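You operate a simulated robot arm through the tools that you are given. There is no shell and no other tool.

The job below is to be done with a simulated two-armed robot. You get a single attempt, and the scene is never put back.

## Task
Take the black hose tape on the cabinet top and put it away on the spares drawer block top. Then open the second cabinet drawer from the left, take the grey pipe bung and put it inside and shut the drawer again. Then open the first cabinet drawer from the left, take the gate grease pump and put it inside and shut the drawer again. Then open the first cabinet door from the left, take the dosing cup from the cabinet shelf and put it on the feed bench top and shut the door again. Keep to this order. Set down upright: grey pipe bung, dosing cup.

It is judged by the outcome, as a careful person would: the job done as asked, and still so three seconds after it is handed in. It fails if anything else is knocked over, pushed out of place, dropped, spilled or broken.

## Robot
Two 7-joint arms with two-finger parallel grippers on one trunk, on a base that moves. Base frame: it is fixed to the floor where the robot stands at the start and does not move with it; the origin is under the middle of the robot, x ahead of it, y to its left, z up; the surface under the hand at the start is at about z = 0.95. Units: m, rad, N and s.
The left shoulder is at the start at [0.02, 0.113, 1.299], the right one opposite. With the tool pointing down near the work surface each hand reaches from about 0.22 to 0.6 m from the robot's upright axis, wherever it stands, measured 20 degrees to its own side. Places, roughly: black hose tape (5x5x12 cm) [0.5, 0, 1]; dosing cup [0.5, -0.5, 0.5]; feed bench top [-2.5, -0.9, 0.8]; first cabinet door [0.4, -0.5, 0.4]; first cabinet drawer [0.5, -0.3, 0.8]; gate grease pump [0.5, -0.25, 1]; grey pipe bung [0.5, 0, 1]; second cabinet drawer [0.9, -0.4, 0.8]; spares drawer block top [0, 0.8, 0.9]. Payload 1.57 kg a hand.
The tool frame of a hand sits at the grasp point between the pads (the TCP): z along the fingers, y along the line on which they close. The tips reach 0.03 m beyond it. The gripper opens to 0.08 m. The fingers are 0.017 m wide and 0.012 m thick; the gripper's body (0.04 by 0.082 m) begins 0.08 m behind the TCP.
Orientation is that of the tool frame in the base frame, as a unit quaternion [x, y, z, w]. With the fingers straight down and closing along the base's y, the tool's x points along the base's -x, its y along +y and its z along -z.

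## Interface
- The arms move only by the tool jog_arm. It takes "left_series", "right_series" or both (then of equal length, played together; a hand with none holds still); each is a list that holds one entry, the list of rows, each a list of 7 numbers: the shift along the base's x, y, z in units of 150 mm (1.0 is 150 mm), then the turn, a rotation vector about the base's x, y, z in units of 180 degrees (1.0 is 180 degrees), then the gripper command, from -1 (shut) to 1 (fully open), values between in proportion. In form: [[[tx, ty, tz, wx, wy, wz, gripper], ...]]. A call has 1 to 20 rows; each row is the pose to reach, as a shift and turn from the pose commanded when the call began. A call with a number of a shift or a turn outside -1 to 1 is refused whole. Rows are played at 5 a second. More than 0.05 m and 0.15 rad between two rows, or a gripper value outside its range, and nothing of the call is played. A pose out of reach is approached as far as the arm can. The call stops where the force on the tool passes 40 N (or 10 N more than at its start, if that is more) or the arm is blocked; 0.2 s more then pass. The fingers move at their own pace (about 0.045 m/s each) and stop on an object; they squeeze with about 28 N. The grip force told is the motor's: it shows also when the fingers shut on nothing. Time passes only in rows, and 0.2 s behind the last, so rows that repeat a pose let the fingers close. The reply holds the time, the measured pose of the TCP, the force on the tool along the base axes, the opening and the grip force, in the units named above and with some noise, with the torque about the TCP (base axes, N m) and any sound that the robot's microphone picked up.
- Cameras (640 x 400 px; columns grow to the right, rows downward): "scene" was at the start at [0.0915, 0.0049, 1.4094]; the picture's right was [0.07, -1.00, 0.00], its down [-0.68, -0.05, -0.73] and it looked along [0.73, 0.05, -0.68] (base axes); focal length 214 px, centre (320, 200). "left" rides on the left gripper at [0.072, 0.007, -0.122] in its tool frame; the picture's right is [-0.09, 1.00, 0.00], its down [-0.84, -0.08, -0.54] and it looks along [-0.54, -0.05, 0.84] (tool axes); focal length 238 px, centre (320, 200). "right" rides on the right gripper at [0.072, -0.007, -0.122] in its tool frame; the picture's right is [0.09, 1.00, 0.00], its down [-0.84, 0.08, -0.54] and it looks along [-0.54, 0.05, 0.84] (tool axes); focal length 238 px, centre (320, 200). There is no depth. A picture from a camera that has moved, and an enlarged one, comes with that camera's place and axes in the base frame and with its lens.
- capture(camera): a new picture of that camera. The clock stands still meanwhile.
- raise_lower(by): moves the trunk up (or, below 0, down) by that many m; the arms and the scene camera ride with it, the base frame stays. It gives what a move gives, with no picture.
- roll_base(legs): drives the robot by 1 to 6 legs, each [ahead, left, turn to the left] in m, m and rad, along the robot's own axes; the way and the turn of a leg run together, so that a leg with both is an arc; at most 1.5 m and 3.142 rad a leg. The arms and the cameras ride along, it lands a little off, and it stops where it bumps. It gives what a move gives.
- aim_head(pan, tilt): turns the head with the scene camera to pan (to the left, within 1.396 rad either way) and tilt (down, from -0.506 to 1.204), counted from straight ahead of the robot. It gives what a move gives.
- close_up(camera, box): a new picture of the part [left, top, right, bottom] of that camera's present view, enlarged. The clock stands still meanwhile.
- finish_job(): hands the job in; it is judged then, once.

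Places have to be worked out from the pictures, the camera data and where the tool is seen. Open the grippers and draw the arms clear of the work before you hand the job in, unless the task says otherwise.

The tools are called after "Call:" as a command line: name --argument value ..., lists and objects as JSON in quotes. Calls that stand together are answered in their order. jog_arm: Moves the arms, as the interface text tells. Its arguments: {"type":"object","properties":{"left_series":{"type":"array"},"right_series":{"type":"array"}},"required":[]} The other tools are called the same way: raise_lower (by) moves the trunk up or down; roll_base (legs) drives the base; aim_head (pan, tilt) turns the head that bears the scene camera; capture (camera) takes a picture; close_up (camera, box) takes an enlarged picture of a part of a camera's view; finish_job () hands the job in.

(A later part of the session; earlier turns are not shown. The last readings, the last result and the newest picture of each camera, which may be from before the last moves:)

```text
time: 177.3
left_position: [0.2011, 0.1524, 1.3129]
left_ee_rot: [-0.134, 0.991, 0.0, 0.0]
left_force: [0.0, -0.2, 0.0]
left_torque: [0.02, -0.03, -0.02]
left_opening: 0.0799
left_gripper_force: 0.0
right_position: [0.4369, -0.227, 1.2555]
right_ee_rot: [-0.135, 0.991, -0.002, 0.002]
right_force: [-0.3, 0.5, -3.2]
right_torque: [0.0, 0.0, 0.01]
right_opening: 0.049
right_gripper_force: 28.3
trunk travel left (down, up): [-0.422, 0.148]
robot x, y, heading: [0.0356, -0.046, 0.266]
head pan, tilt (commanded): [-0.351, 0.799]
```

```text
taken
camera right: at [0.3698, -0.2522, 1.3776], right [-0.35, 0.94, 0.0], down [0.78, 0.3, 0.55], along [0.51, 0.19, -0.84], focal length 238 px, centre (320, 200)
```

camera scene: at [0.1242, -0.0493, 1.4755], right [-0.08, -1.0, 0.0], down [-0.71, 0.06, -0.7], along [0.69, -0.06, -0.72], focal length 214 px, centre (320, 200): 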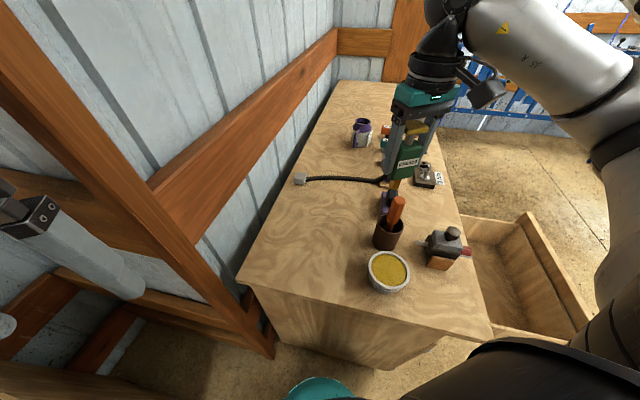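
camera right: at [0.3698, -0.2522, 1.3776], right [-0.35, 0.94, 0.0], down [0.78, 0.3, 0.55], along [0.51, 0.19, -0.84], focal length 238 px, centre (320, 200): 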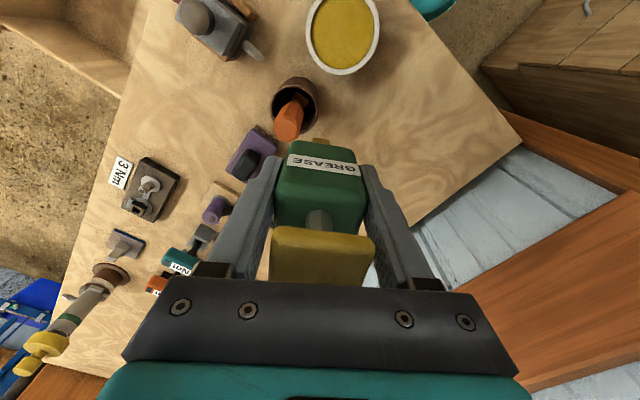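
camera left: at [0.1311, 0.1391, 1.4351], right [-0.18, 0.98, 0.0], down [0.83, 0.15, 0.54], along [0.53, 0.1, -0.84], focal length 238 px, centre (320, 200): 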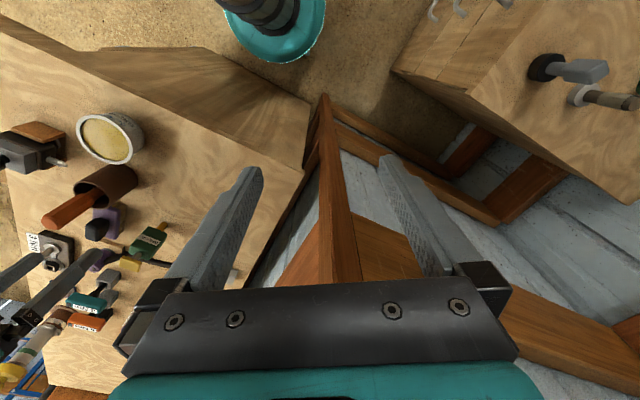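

The pump is held securely, foot at z of about 1.175. I'll drive back around to the front of drawer 1 along the same route.

Call:
roll_base --legs '[[-0.365, -0.137, 0], [0, 0, 0.985], [-0.63, -0.18, 0], [0.03, -0.33, 0]]'

Call:
aim_head --pan -0.2 --tilt 0.85

Call:
capture --camera "scene"

Call:
capture --camera "right"

```text
time: 187.3
left_position: [-0.0397, -0.7496, 1.3129]
left_ee_rot: [-0.595, 0.804, -0.001, 0.0]
left_force: [-0.5, -0.6, 0.0]
left_torque: [0.02, 0.03, 0.01]
left_opening: 0.0797
left_gripper_force: 0.1
right_position: [0.4074, -0.7528, 1.2554]
right_ee_rot: [-0.593, 0.805, 0.0, 0.003]
right_force: [0.7, 0.4, -3.7]
right_torque: [0.02, -0.01, -0.01]
right_opening: 0.0486
right_gripper_force: 28.2
trunk travel left (down, up): [-0.422, 0.148]
robot x, y, heading: [0.0317, -0.9935, 1.273]
head pan, tilt (commanded): [-0.351, 0.799]
```

```text
time: 188.0
left_position: [-0.0397, -0.7493, 1.3131]
left_ee_rot: [-0.595, 0.804, 0.0, 0.0]
left_force: [0.2, 0.0, -0.4]
left_torque: [0.0, 0.04, -0.01]
left_opening: 0.08
left_gripper_force: 0.0
right_position: [0.4076, -0.7513, 1.2558]
right_ee_rot: [-0.595, 0.804, 0.0, 0.004]
right_force: [-0.1, -0.5, -2.5]
right_torque: [-0.01, 0.03, -0.01]
right_opening: 0.0486
right_gripper_force: 27.8
trunk travel left (down, up): [-0.422, 0.148]
robot x, y, heading: [0.039, -0.9965, 1.272]
head pan, tilt (commanded): [-0.201, 0.85]
```

```text
taken
camera scene: at [0.0759, -0.918, 1.4715], right [0.88, -0.48, 0.0], down [-0.36, -0.66, -0.66], along [0.32, 0.58, -0.75], focal length 214 px, centre (320, 200)
```

scene: 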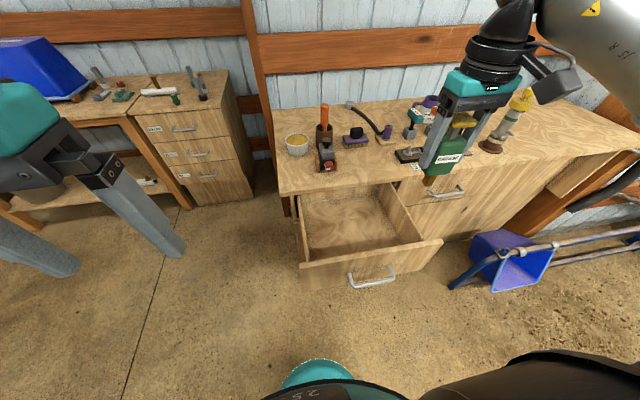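

```text
taken
camera right: at [0.3918, -0.8244, 1.3776], right [-0.98, 0.2, 0.0], down [0.17, 0.82, 0.55], along [0.12, 0.53, -0.84], focal length 238 px, centre (320, 200)
```

right: 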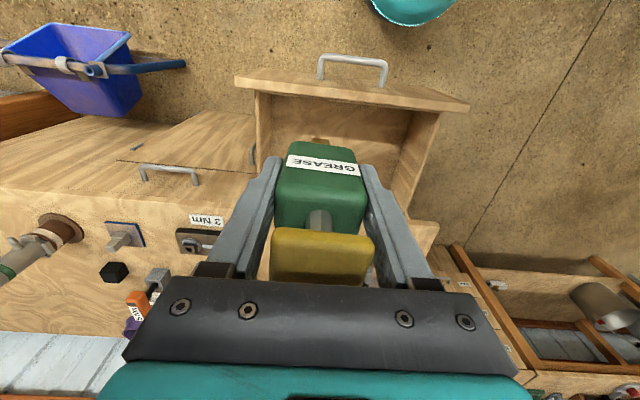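

I'll move the pump over the middle of drawer 1 (L=0.236, 10 cm outside the tabletop edge), then lower the trunk.

Call:
jog_arm --right_series '[[[-0.03, 0.24, 0, 0, 0, 0, -1], [-0.06, 0.48, 0, 0, 0, 0, -1], [-0.09, 0.72, 0, 0, 0, 0, -1], [-0.117, 0.956, 0, 0, 0, 0, -1], [-0.117, 0.956, 0, 0, 0, 0, -1]]]'

Call:
raise_lower --by -0.22

Call:
capture --camera "right"

Call:
capture --camera "scene"

```text
time: 189.2
left_position: [-0.0393, -0.7491, 1.3123]
left_ee_rot: [-0.595, 0.803, 0.0, 0.0]
left_force: [0.2, -0.8, 0.2]
left_torque: [0.05, 0.0, 0.01]
left_opening: 0.0801
left_gripper_force: 0.1
right_position: [0.3896, -0.6118, 1.2563]
right_ee_rot: [-0.595, 0.804, 0.001, 0.003]
right_force: [0.0, -0.2, -3.4]
right_torque: [0.0, 0.04, 0.03]
right_opening: 0.0488
right_gripper_force: 28.1
trunk travel left (down, up): [-0.422, 0.148]
robot x, y, heading: [0.0377, -0.9969, 1.275]
head pan, tilt (commanded): [-0.201, 0.85]
```

```text
time: 191.6
left_position: [-0.0387, -0.7493, 1.0925]
left_ee_rot: [-0.595, 0.804, 0.0, 0.0]
left_force: [-0.6, 0.1, -0.6]
left_torque: [0.03, 0.04, -0.02]
left_opening: 0.08
left_gripper_force: 0.1
right_position: [0.3909, -0.6108, 1.0364]
right_ee_rot: [-0.594, 0.804, 0.001, 0.003]
right_force: [-0.5, -0.1, -3.5]
right_torque: [0.0, 0.0, -0.03]
right_opening: 0.0485
right_gripper_force: 27.9
trunk travel left (down, up): [-0.202, 0.368]
robot x, y, heading: [0.039, -0.9957, 1.28]
head pan, tilt (commanded): [-0.201, 0.85]
```

```text
taken
camera right: at [0.3756, -0.6818, 1.1574], right [-0.98, 0.2, 0.0], down [0.17, 0.82, 0.55], along [0.12, 0.53, -0.84], focal length 238 px, centre (320, 200)
```

right: 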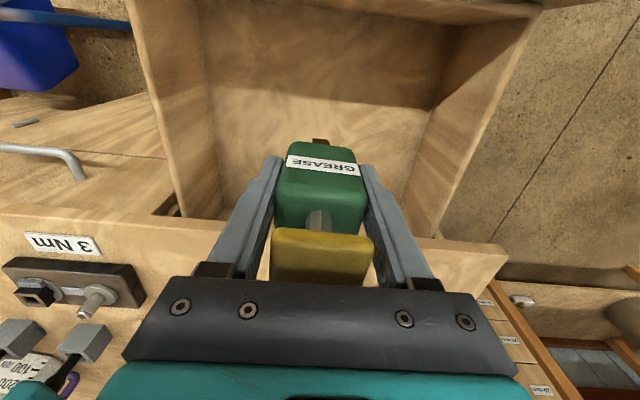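

```text
taken
camera scene: at [0.076, -0.918, 1.2516], right [0.88, -0.48, 0.0], down [-0.36, -0.66, -0.66], along [0.32, 0.58, -0.75], focal length 214 px, centre (320, 200)
```

scene: 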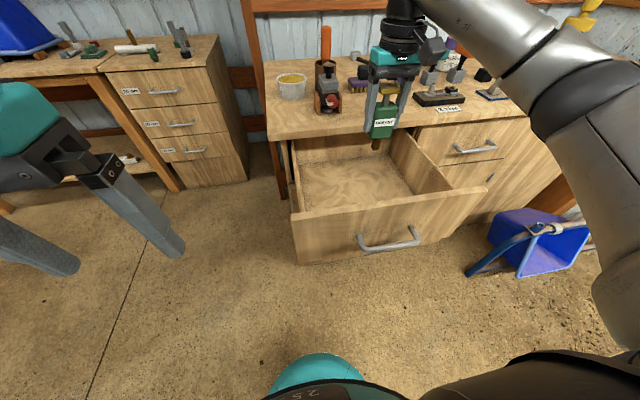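

The pump is over the middle of the drawer. I'll descend in stages.

Call:
jog_arm --right_series '[[[0, 0, -0.2, 0, 0, 0, -1], [0, 0, -0.4, 0, 0, 0, -1], [0, 0, -0.6, 0, 0, 0, -1], [0, 0, -0.8, 0, 0, 0, -1], [0, 0, -0.91, 0, 0, 0, -1], [0, 0, -0.91, 0, 0, 0, -1]]]'

Call:
capture --camera "right"

Call:
close_up --camera "scene" --box '[260, 40, 500, 270]'

```text
time: 193.0
left_position: [-0.038, -0.7494, 1.092]
left_ee_rot: [-0.595, 0.804, 0.0, 0.0]
left_force: [0.1, -0.4, 0.4]
left_torque: [-0.02, 0.02, 0.0]
left_opening: 0.0801
left_gripper_force: 0.1
right_position: [0.3896, -0.6099, 0.8984]
right_ee_rot: [-0.594, 0.804, 0.001, 0.003]
right_force: [0.0, -0.3, -3.5]
right_torque: [-0.02, -0.01, 0.0]
right_opening: 0.0483
right_gripper_force: 28.0
trunk travel left (down, up): [-0.202, 0.368]
robot x, y, heading: [0.0399, -0.9989, 1.273]
head pan, tilt (commanded): [-0.201, 0.85]
```

```text
taken
camera right: at [0.3751, -0.6815, 1.02], right [-0.98, 0.2, 0.0], down [0.17, 0.82, 0.55], along [0.12, 0.53, -0.84], focal length 238 px, centre (320, 200)
```

right: 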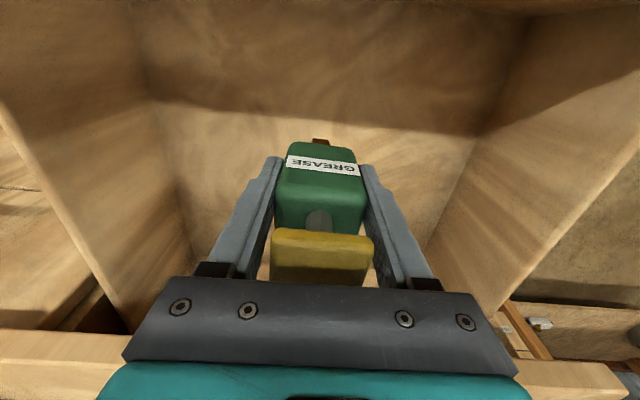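

```text
1.74 times, centred on (380, 155) of scene
camera zoom: at [0.076, -0.918, 1.2515], right [0.88, -0.48, 0.0], down [-0.36, -0.66, -0.66], along [0.32, 0.58, -0.75], focal length 373 px, centre (216, 278)
```

zoom: 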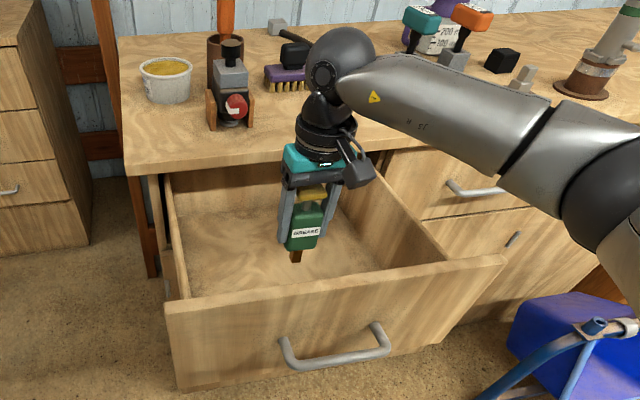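

The pump's foot is close to the floor. I'll lower it slowly to contact.

Call:
jog_arm --right_series '[[[0, 0, -0.1, 0, 0, 0, -1], [0, 0, -0.2, 0, 0, 0, -1], [0, 0, -0.28, 0, 0, 0, -1], [0, 0, -0.32, 0, 0, 0, -1], [0, 0, -0.34, 0, 0, 0, -1], [0, 0, -0.36, 0, 0, 0, -1], [0, 0, -0.38, 0, 0, 0, -1], [0, 0, -0.4, 0, 0, 0, -1], [0, 0, -0.42, 0, 0, 0, -1], [0, 0, -0.44, 0, 0, 0, -1], [0, 0, -0.46, 0, 0, 0, -1]]]'

Call:
capture --camera "right"

```text
time: 195.4
left_position: [-0.0404, -0.7501, 1.0935]
left_ee_rot: [-0.595, 0.804, 0.0, 0.001]
left_force: [-0.7, 0.3, 0.0]
left_torque: [0.01, 0.0, -0.01]
left_opening: 0.0801
left_gripper_force: 0.0
right_position: [0.3903, -0.6101, 0.8336]
right_ee_rot: [-0.594, 0.804, 0.003, 0.006]
right_force: [1.8, -3.2, 22.7]
right_torque: [-0.32, -0.13, -0.01]
right_opening: 0.0482
right_gripper_force: 27.9
trunk travel left (down, up): [-0.202, 0.368]
robot x, y, heading: [0.0401, -0.9965, 1.273]
head pan, tilt (commanded): [-0.201, 0.85]
```

```text
taken
camera right: at [0.3759, -0.6819, 0.9551], right [-0.98, 0.21, -0.01], down [0.17, 0.82, 0.55], along [0.12, 0.54, -0.83], focal length 238 px, centre (320, 200)
```

right: 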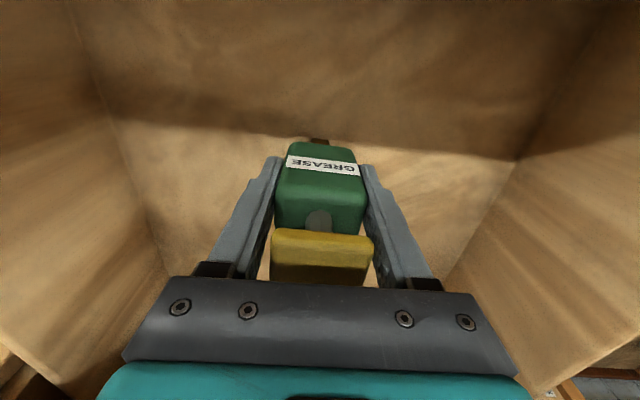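

It's in contact at TCP 0.834. I'll ease the pressure, then open just a little to see whether the pump stands on its own.

Call:
jog_arm --right_series '[[[0, 0, 0.02, 0, 0, 0, -1], [0, 0, 0.028, 0, 0, 0, -1], [0, 0, 0.028, 0, 0, 0, 0.25], [0, 0, 0.028, 0, 0, 0, 0.4], [0, 0, 0.028, 0, 0, 0, 0.45], [0, 0, 0.028, 0, 0, 0, 0.45], [0, 0, 0.028, 0, 0, 0, 0.45]]]'

Call:
capture --camera "right"

Call:
close_up --camera "scene" --box '[260, 40, 500, 270]'

```text
time: 197.0
left_position: [-0.0408, -0.7489, 1.0927]
left_ee_rot: [-0.595, 0.804, 0.0, 0.0]
left_force: [0.1, -0.3, -0.5]
left_torque: [-0.01, -0.02, -0.02]
left_opening: 0.0801
left_gripper_force: 0.0
right_position: [0.3907, -0.6103, 0.8349]
right_ee_rot: [-0.594, 0.804, 0.0, 0.003]
right_force: [0.2, 0.5, -0.5]
right_torque: [0.02, 0.01, 0.06]
right_opening: 0.0579
right_gripper_force: 0.1
trunk travel left (down, up): [-0.202, 0.368]
robot x, y, heading: [0.0377, -0.9969, 1.277]
head pan, tilt (commanded): [-0.201, 0.85]
```

```text
taken
camera right: at [0.3757, -0.6818, 0.956], right [-0.98, 0.2, 0.0], down [0.17, 0.82, 0.55], along [0.12, 0.53, -0.84], focal length 238 px, centre (320, 200)
```

right: 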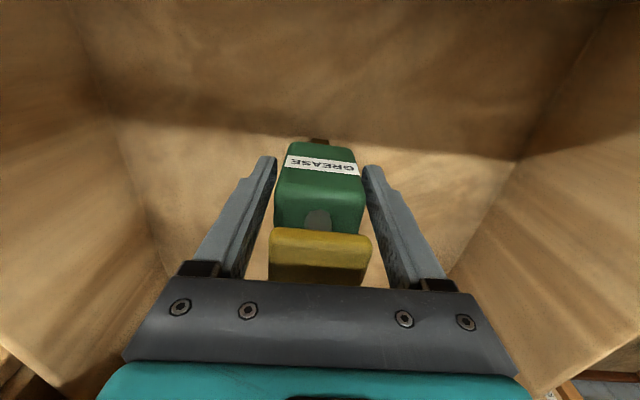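

```text
1.74 times, centred on (380, 155) of scene
camera zoom: at [0.0759, -0.9181, 1.2515], right [0.88, -0.48, 0.0], down [-0.36, -0.66, -0.66], along [0.32, 0.58, -0.75], focal length 373 px, centre (216, 278)
```

zoom: 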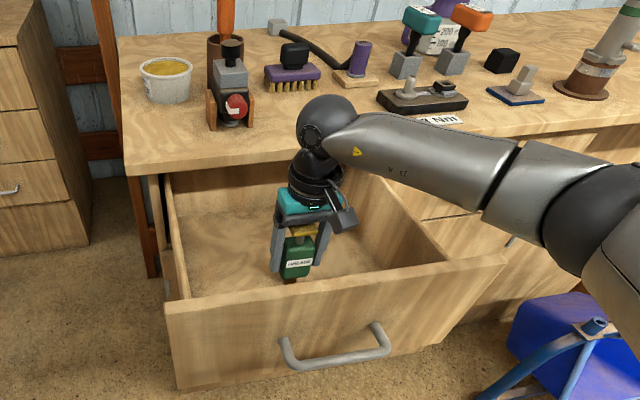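

The pump stands freely between the opened fingers. I'll open fully and rise straight up.

Call:
jog_arm --right_series '[[[0, 0, 0, 0, 0, 0, 0.8], [0, 0, 0, 0, 0, 0, 1], [0, 0, 0.1, 0, 0, 0, 1], [0, 0, 0.25, 0, 0, 0, 1], [0, 0, 0.45, 0, 0, 0, 1], [0, 0, 0.7, 0, 0, 0, 1], [0, 0, 1.0, 0, 0, 0, 1], [0, 0, 1.0, 0, 0, 0, 1]]]'

Call:
jog_arm --right_series '[[[0, 0, 0.3, 0, 0, 0, 1], [0, 0, 0.6, 0, 0, 0, 0], [0, 0, 0.75, 0, 0, 0, -1], [0, 0, 0.75, 0, 0, 0, -1]]]'

Call:
capture --camera "right"

Call:
close_up --camera "scene" --box '[260, 40, 500, 270]'

```text
time: 198.8
left_position: [-0.0387, -0.7497, 1.0927]
left_ee_rot: [-0.595, 0.804, -0.001, 0.0]
left_force: [-0.3, 0.1, 0.2]
left_torque: [-0.03, 0.01, -0.03]
left_opening: 0.0796
left_gripper_force: 0.1
right_position: [0.391, -0.6094, 0.9843]
right_ee_rot: [-0.595, 0.804, 0.0, 0.003]
right_force: [-0.2, 0.4, -0.2]
right_torque: [0.01, -0.01, -0.01]
right_opening: 0.08
right_gripper_force: 0.0
trunk travel left (down, up): [-0.202, 0.368]
robot x, y, heading: [0.037, -0.9948, 1.278]
head pan, tilt (commanded): [-0.201, 0.85]
```

```text
time: 199.8
left_position: [-0.0401, -0.7494, 1.0918]
left_ee_rot: [-0.595, 0.804, 0.0, 0.0]
left_force: [0.7, 0.2, 0.4]
left_torque: [0.0, -0.04, -0.02]
left_opening: 0.0802
left_gripper_force: 0.1
right_position: [0.3897, -0.6103, 1.0975]
right_ee_rot: [-0.594, 0.805, 0.001, 0.003]
right_force: [-0.3, 0.7, 0.0]
right_torque: [0.0, 0.02, -0.01]
right_opening: 0.0118
right_gripper_force: 0.2
trunk travel left (down, up): [-0.202, 0.368]
robot x, y, heading: [0.039, -0.9919, 1.276]
head pan, tilt (commanded): [-0.201, 0.85]
```

```text
taken
camera right: at [0.3748, -0.6819, 1.2199], right [-0.98, 0.2, 0.0], down [0.17, 0.82, 0.55], along [0.12, 0.53, -0.84], focal length 238 px, centre (320, 200)
```

right: 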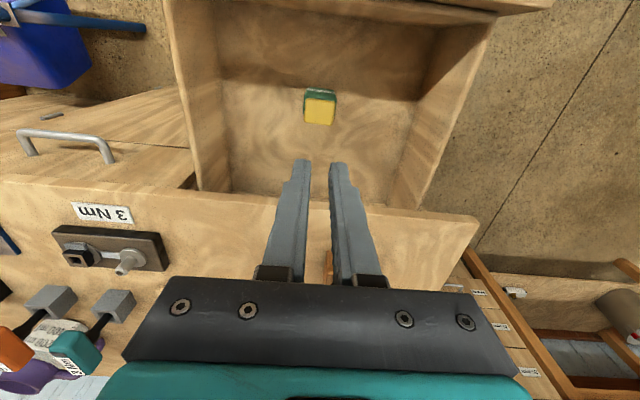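

```text
1.74 times, centred on (380, 155) of scene
camera zoom: at [0.0759, -0.9181, 1.2515], right [0.88, -0.48, 0.0], down [-0.36, -0.66, -0.66], along [0.32, 0.58, -0.75], focal length 373 px, centre (216, 278)
```

zoom: 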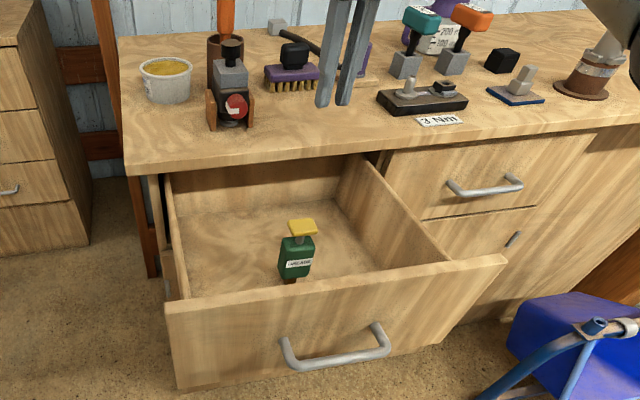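

The pump stands upright in drawer 1, its top (about 0.89) well under the tabletop. Now I'll back the base off, tilt the closed hand, and position it in front of the handle to push the drawer shut.

Call:
roll_base --legs '[[-0.145, 0.02, -0.022]]'

Call:
jog_arm --right_series '[[[-0.04, -0.12, 0, 0.0396, -0.013, 0, -1], [-0.08, -0.24, 0, 0.0792, -0.026, 0, -1], [-0.12, -0.36, 0, 0.1187, -0.039, 0, -1], [-0.15, -0.46, 0, 0.1583, -0.052, 0, -1], [-0.15, -0.46, 0, 0.1583, -0.052, 0, -1]]]'

Call:
capture --camera "right"

Call:
capture --camera "scene"

```text
time: 201.1
left_position: [-0.0984, -0.88, 1.0929]
left_ee_rot: [-0.587, 0.81, 0.001, 0.001]
left_force: [0.2, 0.3, 0.1]
left_torque: [-0.01, 0.0, 0.0]
left_opening: 0.0803
left_gripper_force: 0.1
right_position: [0.3341, -0.7516, 1.0978]
right_ee_rot: [-0.586, 0.81, 0.0, 0.003]
right_force: [0.4, -0.2, 0.9]
right_torque: [-0.02, 0.0, 0.0]
right_opening: 0.0
right_gripper_force: 20.9
trunk travel left (down, up): [-0.202, 0.368]
robot x, y, heading: [-0.0265, -1.1287, 1.254]
head pan, tilt (commanded): [-0.201, 0.85]
```

```text
time: 202.3
left_position: [-0.0973, -0.8798, 1.0926]
left_ee_rot: [-0.587, 0.81, 0.0, 0.0]
left_force: [-0.7, 0.2, 0.4]
left_torque: [0.01, -0.02, -0.03]
left_opening: 0.0797
left_gripper_force: 0.0
right_position: [0.3132, -0.821, 1.0975]
right_ee_rot: [-0.564, 0.783, 0.154, 0.213]
right_force: [-0.3, -0.7, 0.4]
right_torque: [-0.01, 0.0, -0.02]
right_opening: 0.0
right_gripper_force: 21.2
trunk travel left (down, up): [-0.202, 0.368]
robot x, y, heading: [-0.0235, -1.1274, 1.253]
head pan, tilt (commanded): [-0.201, 0.85]
```

```text
taken
camera right: at [0.2803, -0.9402, 1.1668], right [-0.97, 0.24, -0.05], down [0.07, 0.45, 0.89], along [0.24, 0.86, -0.45], focal length 238 px, centre (320, 200)
```

right: 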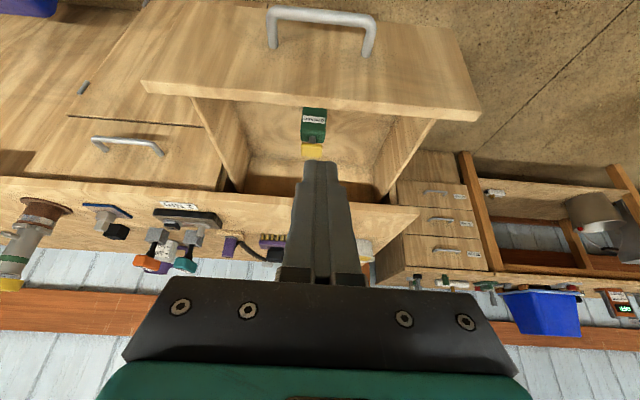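

```text
taken
camera scene: at [0.0146, -1.0512, 1.2515], right [0.87, -0.5, 0.0], down [-0.37, -0.65, -0.66], along [0.33, 0.57, -0.75], focal length 214 px, centre (320, 200)
```

scene: 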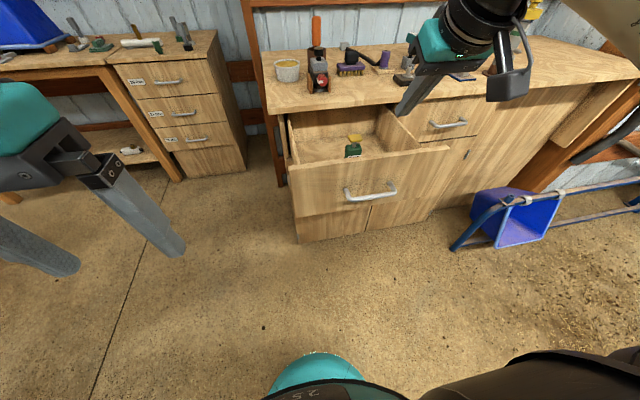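

Call:
jog_arm --right_series '[[[0, -0.07, -0.2, 0, 0, 0, -1], [0, -0.07, -0.45, 0, 0, 0, -1], [0, -0.07, -0.7, 0, 0, 0, -1], [0, -0.07, -1.0, 0, 0, 0, -1], [0, -0.07, -1.0, 0, 0, 0, -1]]]'

Call:
jog_arm --right_series '[[[0, 0, -0.25, 0, 0, 0, -1], [0, 0, -0.5, 0, 0, 0, -1], [0, 0, -0.73, 0, 0, 0, -1], [0, 0, -0.73, 0, 0, 0, -1]]]'

Call:
capture --camera "right"

```text
time: 203.5
left_position: [-0.0967, -0.8806, 1.0932]
left_ee_rot: [-0.587, 0.81, 0.0, 0.0]
left_force: [0.3, 0.1, 0.7]
left_torque: [-0.01, 0.02, 0.0]
left_opening: 0.0798
left_gripper_force: 0.0
right_position: [0.3119, -0.8296, 0.9497]
right_ee_rot: [-0.565, 0.783, 0.152, 0.213]
right_force: [0.9, -0.6, 0.0]
right_torque: [0.01, -0.01, 0.01]
right_opening: 0.0
right_gripper_force: 21.7
trunk travel left (down, up): [-0.202, 0.368]
robot x, y, heading: [-0.0261, -1.1224, 1.25]
head pan, tilt (commanded): [-0.201, 0.85]
```

```text
time: 204.5
left_position: [-0.097, -0.88, 1.0925]
left_ee_rot: [-0.586, 0.81, 0.0, -0.001]
left_force: [-0.1, 0.3, 1.3]
left_torque: [-0.03, -0.01, -0.01]
left_opening: 0.0798
left_gripper_force: 0.0
right_position: [0.3134, -0.8293, 0.8384]
right_ee_rot: [-0.565, 0.783, 0.152, 0.212]
right_force: [-0.9, -0.3, 0.3]
right_torque: [0.02, -0.01, -0.03]
right_opening: 0.0001
right_gripper_force: 21.2
trunk travel left (down, up): [-0.202, 0.368]
robot x, y, heading: [-0.0292, -1.1293, 1.252]
head pan, tilt (commanded): [-0.201, 0.85]
```

```text
taken
camera right: at [0.2808, -0.9482, 0.9076], right [-0.97, 0.24, -0.05], down [0.07, 0.45, 0.89], along [0.23, 0.86, -0.45], focal length 238 px, centre (320, 200)
```

right: 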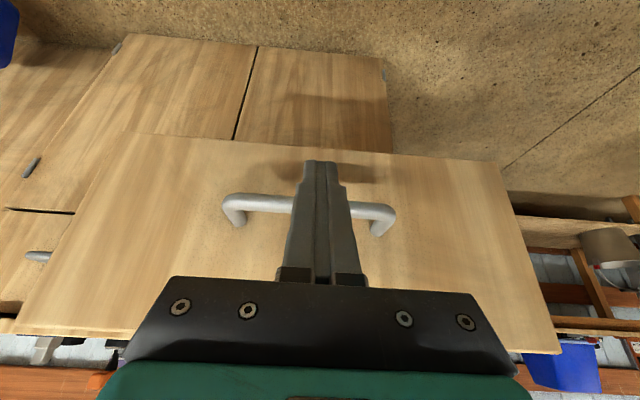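

The fingers are in front of the bar. I'll push very gently, since the pump is tall.

Call:
jog_arm --right_series '[[[0.021, 0.063, 0, 0, 0, 0, -1], [0.042, 0.127, 0, 0, 0, 0, -1], [0.054, 0.165, 0, 0, 0, 0, -1], [0.062, 0.19, 0, 0, 0, 0, -1], [0.071, 0.215, 0, 0, 0, 0, -1], [0.081, 0.247, 0, 0, 0, 0, -1], [0.094, 0.285, 0, 0, 0, 0, -1], [0.108, 0.329, 0, 0, 0, 0, -1], [0.125, 0.38, 0, 0, 0, 0, -1], [0.141, 0.431, 0, 0, 0, 0, -1], [0.158, 0.481, 0, 0, 0, 0, -1], [0.175, 0.532, 0, 0, 0, 0, -1], [0.191, 0.583, 0, 0, 0, 0, -1], [0.208, 0.633, 0, 0, 0, 0, -1], [0.225, 0.684, 0, 0, 0, 0, -1], [0.241, 0.735, 0, 0, 0, 0, -1], [0.258, 0.785, 0, 0, 0, 0, -1], [0.275, 0.836, 0, 0, 0, 0, -1], [0.287, 0.874, 0, 0, 0, 0, -1], [0.295, 0.899, 0, 0, 0, 0, -1]]]'

Call:
capture --camera "scene"

```text
time: 208.7
left_position: [-0.0968, -0.8806, 1.0933]
left_ee_rot: [-0.587, 0.81, 0.0, 0.0]
left_force: [0.2, 0.0, -0.7]
left_torque: [0.02, 0.01, 0.0]
left_opening: 0.0801
left_gripper_force: 0.0
right_position: [0.356, -0.6954, 0.8384]
right_ee_rot: [-0.565, 0.782, 0.153, 0.212]
right_force: [-1.6, -1.0, -3.3]
right_torque: [-0.08, 0.04, 0.0]
right_opening: 0.0
right_gripper_force: 21.4
trunk travel left (down, up): [-0.202, 0.368]
robot x, y, heading: [-0.0304, -1.1268, 1.251]
head pan, tilt (commanded): [-0.201, 0.85]
```

```text
taken
camera scene: at [0.0146, -1.0513, 1.2515], right [0.87, -0.5, 0.0], down [-0.37, -0.65, -0.66], along [0.33, 0.57, -0.75], focal length 214 px, centre (320, 200)
```

scene: 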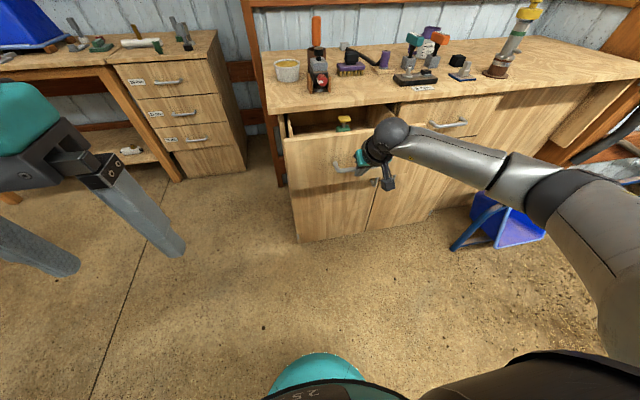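

Call:
close_up --camera "scene" --box '[270, 60, 430, 200]'

```text
2.86 times, centred on (350, 130) of scene
camera zoom: at [0.0146, -1.0513, 1.2515], right [0.87, -0.5, 0.0], down [-0.37, -0.65, -0.66], along [0.33, 0.57, -0.75], focal length 613 px, centre (234, 400)
```

zoom: 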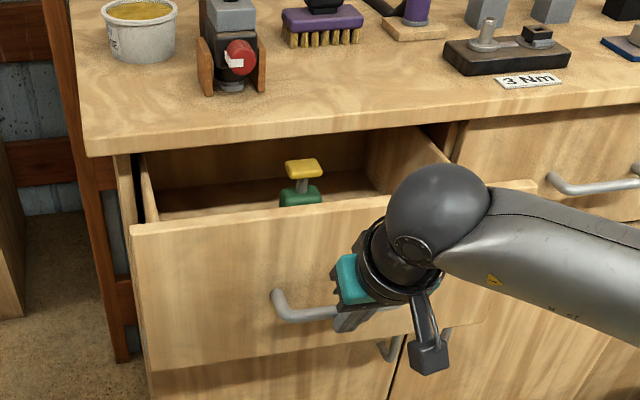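

The pump is still upright and will pass about 3.5 cm below the tabletop. I'll continue gently another 10 cm.

Call:
jog_arm --right_series '[[[0.008, 0.025, 0, 0, 0, 0, -1], [0.019, 0.057, 0, 0, 0, 0, -1], [0.031, 0.095, 0, 0, 0, 0, -1], [0.046, 0.139, 0, 0, 0, 0, -1], [0.062, 0.19, 0, 0, 0, 0, -1], [0.079, 0.241, 0, 0, 0, 0, -1], [0.096, 0.291, 0, 0, 0, 0, -1], [0.112, 0.342, 0, 0, 0, 0, -1], [0.129, 0.393, 0, 0, 0, 0, -1], [0.146, 0.443, 0, 0, 0, 0, -1], [0.162, 0.494, 0, 0, 0, 0, -1], [0.179, 0.545, 0, 0, 0, 0, -1], [0.191, 0.583, 0, 0, 0, 0, -1], [0.2, 0.608, 0, 0, 0, 0, -1], [0.206, 0.627, 0, 0, 0, 0, -1], [0.208, 0.633, 0, 0, 0, 0, -1]]]'

Call:
close_up --camera "scene" --box '[270, 60, 430, 200]'

```text
time: 212.1
left_position: [-0.0975, -0.8806, 1.0922]
left_ee_rot: [-0.587, 0.81, -0.001, 0.001]
left_force: [0.1, 0.5, 0.2]
left_torque: [0.0, 0.04, -0.02]
left_opening: 0.0799
left_gripper_force: 0.1
right_position: [0.3883, -0.5999, 0.8385]
right_ee_rot: [-0.565, 0.782, 0.153, 0.213]
right_force: [-1.0, -3.0, 0.9]
right_torque: [-0.06, -0.02, -0.01]
right_opening: 0.0002
right_gripper_force: 20.9
trunk travel left (down, up): [-0.202, 0.368]
robot x, y, heading: [-0.0272, -1.1314, 1.252]
head pan, tilt (commanded): [-0.201, 0.85]
```

```text
2.86 times, centred on (350, 130) of scene
camera zoom: at [0.0145, -1.0514, 1.2515], right [0.87, -0.5, 0.0], down [-0.37, -0.65, -0.66], along [0.33, 0.57, -0.75], focal length 613 px, centre (234, 400)
```

zoom: 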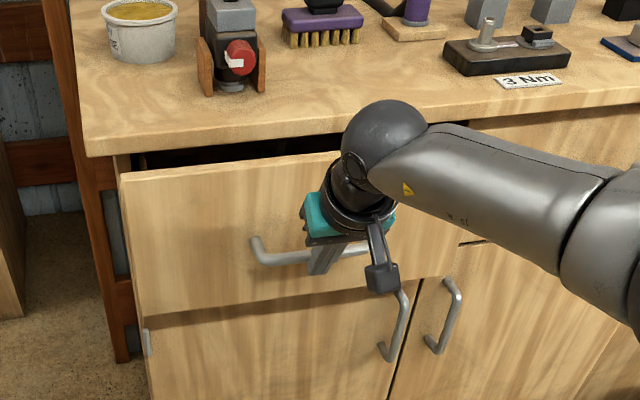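

About 7 cm remains. I'll draw the hand back, bring the base 9 cm closer, then finish the push.

Call:
jog_arm --right_series '[[[-0.06, -0.19, 0, 0, 0, 0, -1], [-0.125, -0.38, 0, 0, 0, 0, -1], [-0.2, -0.62, 0, 0, 0, 0, -1], [-0.2, -0.62, 0, 0, 0, 0, -1]]]'

Call:
roll_base --legs '[[0.09, 0, 0]]'

Call:
jog_arm --right_series '[[[0.01, 0.032, 0, 0, 0, 0, -1], [0.019, 0.057, 0, 0, 0, 0, -1], [0.031, 0.095, 0, 0, 0, 0, -1], [0.046, 0.139, 0, 0, 0, 0, -1], [0.06, 0.184, 0, 0, 0, 0, -1], [0.075, 0.228, 0, 0, 0, 0, -1], [0.09, 0.272, 0, 0, 0, 0, -1], [0.104, 0.317, 0, 0, 0, 0, -1], [0.119, 0.361, 0, 0, 0, 0, -1], [0.131, 0.399, 0, 0, 0, 0, -1], [0.142, 0.431, 0, 0, 0, 0, -1], [0.15, 0.456, 0, 0, 0, 0, -1], [0.156, 0.475, 0, 0, 0, 0, -1], [0.162, 0.494, 0, 0, 0, 0, -1], [0.168, 0.513, 0, 0, 0, 0, -1], [0.168, 0.513, 0, 0, 0, 0, -1]]]'

Call:
capture --camera "right"

Call:
capture --camera "scene"

```text
time: 213.1
left_position: [-0.096, -0.879, 1.0934]
left_ee_rot: [-0.586, 0.81, 0.0, 0.0]
left_force: [0.4, -0.9, 0.0]
left_torque: [-0.01, 0.01, 0.01]
left_opening: 0.0799
left_gripper_force: 0.1
right_position: [0.3576, -0.6951, 0.8366]
right_ee_rot: [-0.565, 0.783, 0.152, 0.212]
right_force: [-0.2, 0.2, 0.3]
right_torque: [-0.02, 0.01, 0.01]
right_opening: 0.0
right_gripper_force: 21.5
trunk travel left (down, up): [-0.202, 0.368]
robot x, y, heading: [-0.026, -1.1254, 1.252]
head pan, tilt (commanded): [-0.201, 0.85]
```

```text
time: 214.2
left_position: [-0.0682, -0.7926, 1.0928]
left_ee_rot: [-0.587, 0.81, 0.0, 0.0]
left_force: [0.1, -0.1, -0.5]
left_torque: [-0.03, 0.03, 0.02]
left_opening: 0.0799
left_gripper_force: 0.1
right_position: [0.3845, -0.6067, 0.8364]
right_ee_rot: [-0.566, 0.782, 0.153, 0.213]
right_force: [-0.6, -0.1, -1.3]
right_torque: [0.03, 0.04, -0.02]
right_opening: 0.0
right_gripper_force: 21.2
trunk travel left (down, up): [-0.202, 0.368]
robot x, y, heading: [0.0017, -1.0396, 1.258]
head pan, tilt (commanded): [-0.201, 0.85]
```

```text
time: 217.6
left_position: [-0.0703, -0.7959, 1.093]
left_ee_rot: [-0.587, 0.81, 0.0, 0.001]
left_force: [-0.3, 0.7, 0.1]
left_torque: [0.01, 0.01, 0.0]
left_opening: 0.0801
left_gripper_force: 0.3
right_position: [0.4087, -0.5328, 0.8347]
right_ee_rot: [-0.566, 0.783, 0.149, 0.21]
right_force: [-8.2, -21.6, -3.4]
right_torque: [-0.26, 0.25, 0.13]
right_opening: 0.0
right_gripper_force: 21.3
trunk travel left (down, up): [-0.202, 0.368]
robot x, y, heading: [0.0006, -1.0412, 1.254]
head pan, tilt (commanded): [-0.201, 0.85]
```

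```text
taken
camera right: at [0.3778, -0.6528, 0.9048], right [-0.97, 0.24, -0.05], down [0.07, 0.46, 0.89], along [0.23, 0.86, -0.46], focal length 238 px, centre (320, 200)
```

right: 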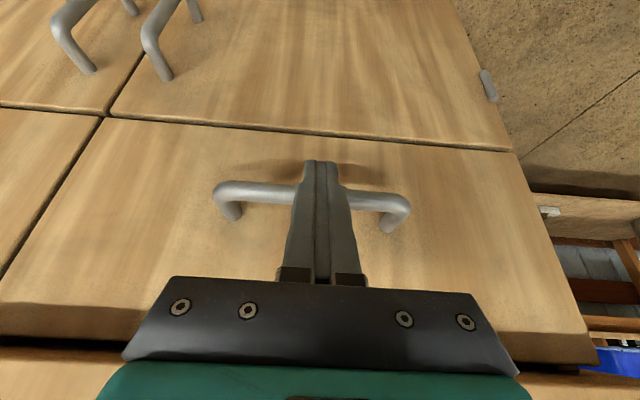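

```text
taken
camera scene: at [0.0423, -0.9668, 1.2516], right [0.87, -0.5, 0.0], down [-0.37, -0.65, -0.66], along [0.33, 0.57, -0.75], focal length 214 px, centre (320, 200)
```

scene: 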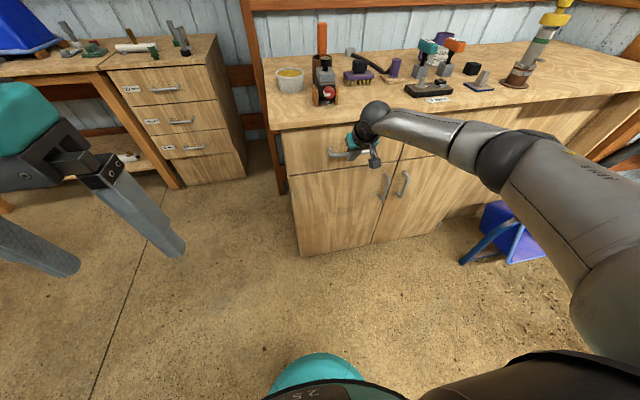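

Drawer 1 is shut. For the door, I'll pull the hand back, shift the base right a little, and lower the trunk so the right hand comes to the door handle's height (z of about 0.63).

Call:
jog_arm --right_series '[[[-0.06, -0.19, 0, 0, 0, 0, -1], [-0.125, -0.38, 0, 0, 0, 0, -1], [-0.2, -0.62, 0, 0, 0, 0, 0], [-0.27, -0.82, 0, 0, 0, 0, 1], [-0.27, -0.82, 0, 0, 0, 0, 1]]]'

Call:
roll_base --legs '[[-0.03, -0.2, 0]]'

Call:
raise_lower --by -0.195

Call:
capture --camera "right"

Call:
capture --camera "scene"

```text
time: 218.8
left_position: [-0.0678, -0.7937, 1.0916]
left_ee_rot: [-0.587, 0.81, 0.0, 0.0]
left_force: [0.1, 0.0, 0.2]
left_torque: [0.03, -0.03, 0.0]
left_opening: 0.0801
left_gripper_force: 0.0
right_position: [0.3689, -0.6536, 0.8372]
right_ee_rot: [-0.565, 0.783, 0.151, 0.213]
right_force: [-0.4, 0.3, -0.2]
right_torque: [0.0, 0.01, 0.01]
right_opening: 0.0662
right_gripper_force: 0.0
trunk travel left (down, up): [-0.202, 0.368]
robot x, y, heading: [0.0016, -1.037, 1.25]
head pan, tilt (commanded): [-0.201, 0.85]
```

```text
time: 220.4
left_position: [0.1086, -0.8835, 1.0935]
left_ee_rot: [-0.587, 0.81, -0.001, 0.0]
left_force: [0.0, -0.4, 0.6]
left_torque: [0.02, 0.01, 0.02]
left_opening: 0.0801
left_gripper_force: 0.0
right_position: [0.548, -0.7432, 0.8369]
right_ee_rot: [-0.566, 0.782, 0.153, 0.212]
right_force: [1.0, -1.0, -0.2]
right_torque: [-0.02, -0.02, 0.01]
right_opening: 0.08
right_gripper_force: 0.0
trunk travel left (down, up): [-0.202, 0.368]
robot x, y, heading: [0.1789, -1.131, 1.252]
head pan, tilt (commanded): [-0.201, 0.85]
```

```text
time: 222.6
left_position: [0.1086, -0.8835, 0.8979]
left_ee_rot: [-0.588, 0.809, 0.0, 0.0]
left_force: [0.6, -0.9, 0.1]
left_torque: [0.01, -0.01, 0.03]
left_opening: 0.0798
left_gripper_force: 0.1
right_position: [0.546, -0.7429, 0.6413]
right_ee_rot: [-0.566, 0.782, 0.152, 0.212]
right_force: [-0.8, -0.3, -0.9]
right_torque: [-0.01, -0.02, 0.0]
right_opening: 0.0797
right_gripper_force: 0.0
trunk travel left (down, up): [-0.007, 0.563]
robot x, y, heading: [0.1769, -1.1305, 1.257]
head pan, tilt (commanded): [-0.201, 0.85]
```

```text
taken
camera right: at [0.5147, -0.863, 0.7108], right [-0.97, 0.24, -0.05], down [0.07, 0.45, 0.89], along [0.23, 0.86, -0.45], focal length 238 px, centre (320, 200)
```

right: 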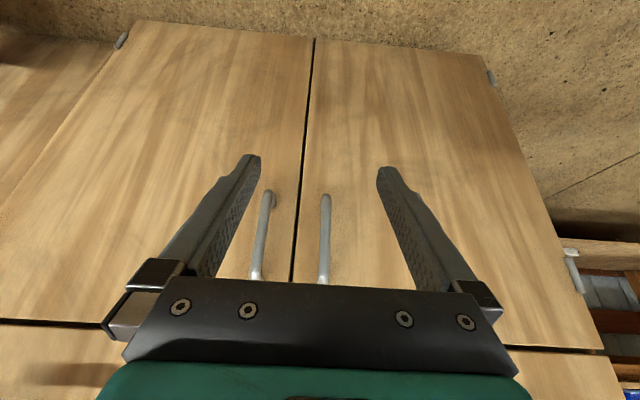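

```text
taken
camera scene: at [0.22, -1.0548, 1.0566], right [0.87, -0.5, 0.0], down [-0.37, -0.65, -0.66], along [0.33, 0.57, -0.75], focal length 214 px, centre (320, 200)
```

scene: 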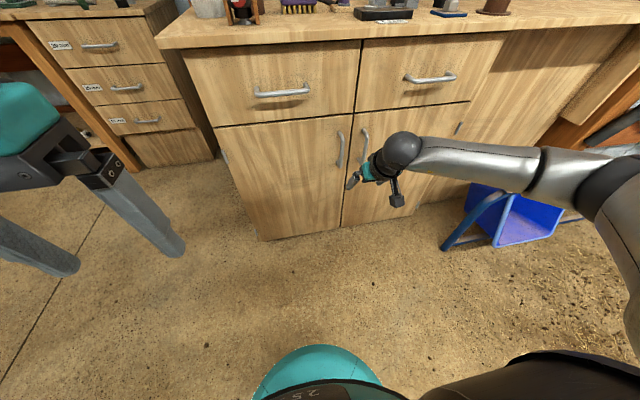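

Door 1's handle bar is at L of about 0.408, spanning z from 0.545 to 0.695. I'll tilt the hand to 60° so it points mostly forward, and line up in front of the bar with the gripper half open.

Call:
jog_arm --right_series '[[[0.01, 0.1, -0.03, 0.0396, -0.013, 0, 0.5], [0.02, 0.22, -0.06, 0.0792, -0.026, 0, 0.5], [0.035, 0.35, -0.1, 0.1187, -0.039, 0, 0.5], [0.05, 0.45, -0.13, 0.1583, -0.052, 0, 0.5], [0.05, 0.45, -0.13, 0.1583, -0.052, 0, 0.5]]]'

Call:
capture --camera "right"

Call:
capture --camera "scene"

```text
time: 223.8
left_position: [0.108, -0.8837, 0.8966]
left_ee_rot: [-0.587, 0.81, 0.0, 0.0]
left_force: [-0.3, 0.2, 0.3]
left_torque: [0.02, -0.01, 0.0]
left_opening: 0.08
left_gripper_force: 0.2
right_position: [0.5509, -0.7005, 0.6296]
right_ee_rot: [-0.532, 0.737, 0.243, 0.338]
right_force: [-0.1, 0.9, 0.3]
right_torque: [0.03, -0.01, -0.02]
right_opening: 0.0601
right_gripper_force: 0.1
right hand out of reach, approached as far as the arm can: row 3, 4, 5
trunk travel left (down, up): [-0.007, 0.563]
robot x, y, heading: [0.1775, -1.1317, 1.252]
head pan, tilt (commanded): [-0.201, 0.85]
```

```text
taken
camera right: at [0.5141, -0.8349, 0.6551], right [-0.96, 0.26, -0.07], down [-0.03, 0.16, 0.99], along [0.26, 0.95, -0.14], focal length 238 px, centre (320, 200)
```

right: 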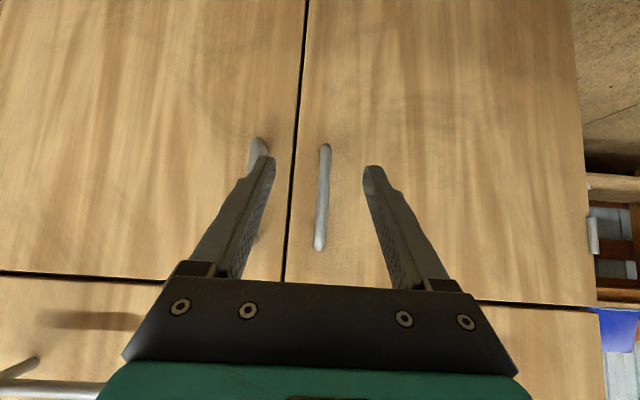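

```text
taken
camera scene: at [0.2201, -1.0547, 1.0565], right [0.87, -0.5, 0.0], down [-0.37, -0.65, -0.66], along [0.33, 0.57, -0.75], focal length 214 px, centre (320, 200)
```

scene: 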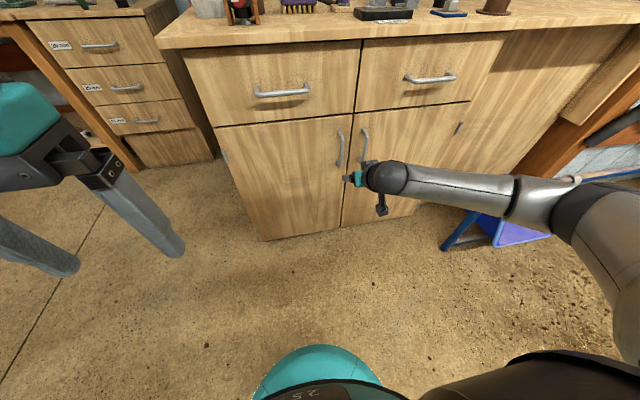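

The tilt settled at about 49°, which is enough. I'll try to move forward to straddle the bar and see how far the arm gets.

Call:
jog_arm --right_series '[[[0.03, 0.14, -0.01, 0, 0, 0, 0.5], [0.06, 0.28, -0.02, 0, 0, 0, 0.5], [0.1, 0.42, -0.03, 0, 0, 0, 0.5], [0.13, 0.55, -0.03, 0, 0, 0, 0.5], [0.13, 0.55, -0.03, 0, 0, 0, 0.5]]]'

Call:
capture --camera "right"

```text
time: 225.0
left_position: [0.1084, -0.8834, 0.8969]
left_ee_rot: [-0.587, 0.81, 0.001, -0.001]
left_force: [0.8, -0.1, -0.7]
left_torque: [0.01, 0.0, 0.02]
left_opening: 0.08
left_gripper_force: 0.2
right_position: [0.5712, -0.6187, 0.6235]
right_ee_rot: [-0.532, 0.737, 0.243, 0.337]
right_force: [0.0, -1.0, 0.0]
right_torque: [0.01, -0.01, 0.0]
right_opening: 0.06
right_gripper_force: 0.1
trunk travel left (down, up): [-0.007, 0.563]
robot x, y, heading: [0.1746, -1.1325, 1.253]
head pan, tilt (commanded): [-0.201, 0.85]
```

```text
taken
camera right: at [0.5336, -0.7528, 0.6501], right [-0.96, 0.26, -0.07], down [-0.03, 0.16, 0.99], along [0.26, 0.95, -0.14], focal length 238 px, centre (320, 200)
```

right: 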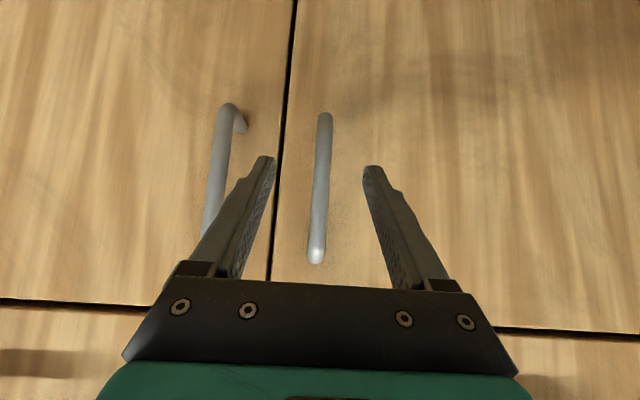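

The bar is centred between the fingers. I'll go forward the last 5 cm and close on it.

Call:
jog_arm --right_series '[[[0.025, 0.1, 0, 0, 0, 0, 0.5], [0.055, 0.21, 0, 0, 0, 0, 0.5], [0.085, 0.32, 0, 0, 0, 0, 0.5], [0.085, 0.32, 0, 0, 0, 0, 0.5]]]'

Call:
capture --camera "right"

```text
time: 226.0
left_position: [0.1075, -0.8843, 0.8983]
left_ee_rot: [-0.587, 0.81, 0.0, -0.001]
left_force: [0.6, 0.5, -0.2]
left_torque: [-0.01, 0.0, 0.01]
left_opening: 0.08
left_gripper_force: 0.0
right_position: [0.5841, -0.5702, 0.6253]
right_ee_rot: [-0.533, 0.737, 0.243, 0.337]
right_force: [-1.4, -0.8, -0.7]
right_torque: [0.01, 0.0, -0.02]
right_opening: 0.0599
right_gripper_force: 0.0
trunk travel left (down, up): [-0.007, 0.563]
robot x, y, heading: [0.181, -1.1312, 1.248]
head pan, tilt (commanded): [-0.201, 0.85]
```

```text
taken
camera right: at [0.5466, -0.7045, 0.6503], right [-0.96, 0.26, -0.07], down [-0.03, 0.16, 0.99], along [0.26, 0.95, -0.14], focal length 238 px, centre (320, 200)
```

right: 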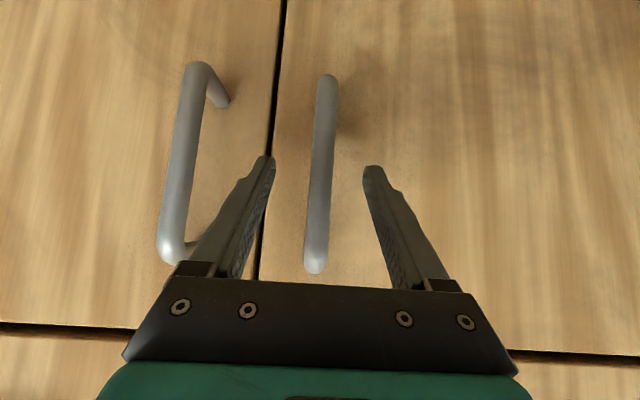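

Call:
jog_arm --right_series '[[[0, 0, 0, 0, 0, 0, 0], [0, 0, 0, 0, 0, 0, -0.5], [0, 0, 0, 0, 0, 0, -1], [0, 0, 0, 0, 0, 0, -1], [0, 0, 0, 0, 0, 0, -1]]]'

Call:
capture --camera "right"

```text
time: 227.2
left_position: [0.1082, -0.8842, 0.8965]
left_ee_rot: [-0.587, 0.809, 0.0, 0.0]
left_force: [-0.2, 0.1, 0.1]
left_torque: [0.01, -0.02, 0.02]
left_opening: 0.0799
left_gripper_force: 0.1
right_position: [0.5834, -0.5701, 0.6236]
right_ee_rot: [-0.533, 0.737, 0.243, 0.337]
right_force: [0.2, -0.1, -0.5]
right_torque: [0.06, 0.08, 0.02]
right_opening: 0.0139
right_gripper_force: 30.7
trunk travel left (down, up): [-0.007, 0.563]
robot x, y, heading: [0.1803, -1.1288, 1.254]
head pan, tilt (commanded): [-0.201, 0.85]
```

```text
taken
camera right: at [0.5463, -0.7045, 0.6504], right [-0.96, 0.26, -0.07], down [-0.03, 0.16, 0.99], along [0.26, 0.95, -0.14], focal length 238 px, centre (320, 200)
```

right: 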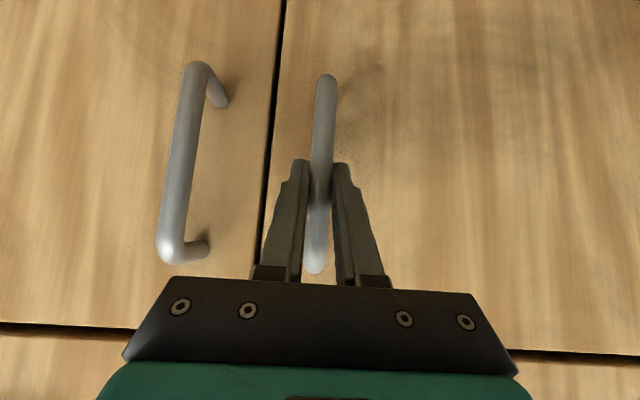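

The bar is gripped (opening 0.0139). I'll pull the door along its arc about the left hinge, up to about 25° first.

Call:
jog_arm --right_series '[[[-0.05, -0.1, 0, 0, 0, 0, -1], [-0.102, -0.203, 0, 0, 0, 0, -1], [-0.162, -0.3, 0, 0, 0, 0, -1], [-0.223, -0.397, 0, 0, 0, 0, -1], [-0.291, -0.488, 0, 0, 0, 0, -1], [-0.36, -0.578, 0, 0, 0, 0, -1], [-0.435, -0.664, 0, 0, 0, 0, -1], [-0.511, -0.748, 0, 0, 0, 0, -1], [-0.594, -0.827, 0, 0, 0, 0, -1], [-0.677, -0.904, 0, 0, 0, 0, -1], [-0.677, -0.904, 0, 0, 0, 0, -1]]]'

Call:
capture --camera "scene"

Call:
capture --camera "right"

```text
time: 229.0
left_position: [0.1069, -0.8851, 0.8979]
left_ee_rot: [-0.586, 0.81, 0.0, 0.0]
left_force: [-0.2, -0.4, 0.0]
left_torque: [0.01, 0.0, -0.01]
left_opening: 0.0798
left_gripper_force: 0.1
right_position: [0.511, -0.6773, 0.6309]
right_ee_rot: [-0.516, 0.749, 0.245, 0.336]
right_force: [-0.7, 0.4, -5.7]
right_torque: [-0.5, -0.76, 0.08]
right_opening: 0.0142
right_gripper_force: 30.4
right hand out of reach, approached as far as the arm can: row 9
trunk travel left (down, up): [-0.007, 0.563]
robot x, y, heading: [0.1824, -1.1293, 1.25]
head pan, tilt (commanded): [-0.201, 0.85]
stopped in row 9 (right hand): the force on the tool passed its limit at 54 N (the readings are from after the stop); the commanded pose is now the measured one
```

```text
taken
camera scene: at [0.2201, -1.0548, 1.0566], right [0.87, -0.5, 0.0], down [-0.37, -0.65, -0.66], along [0.33, 0.57, -0.75], focal length 214 px, centre (320, 200)
```

scene: 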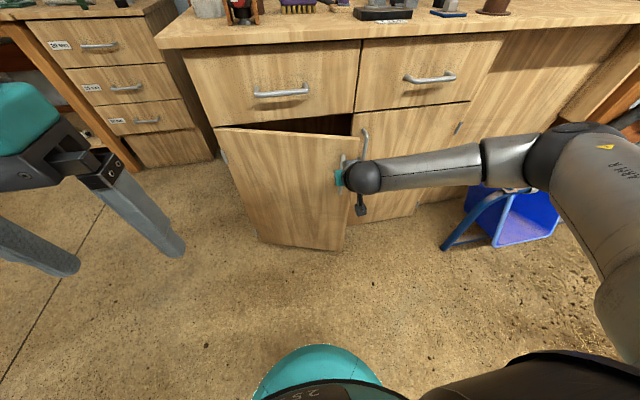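

```text
taken
camera right: at [0.4699, -0.8103, 0.6559], right [-0.96, 0.29, -0.05], down [-0.01, 0.15, 0.99], along [0.29, 0.95, -0.14], focal length 238 px, centre (320, 200)
```

right: 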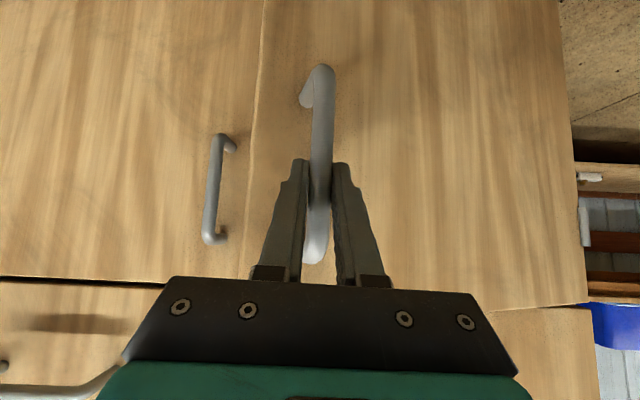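

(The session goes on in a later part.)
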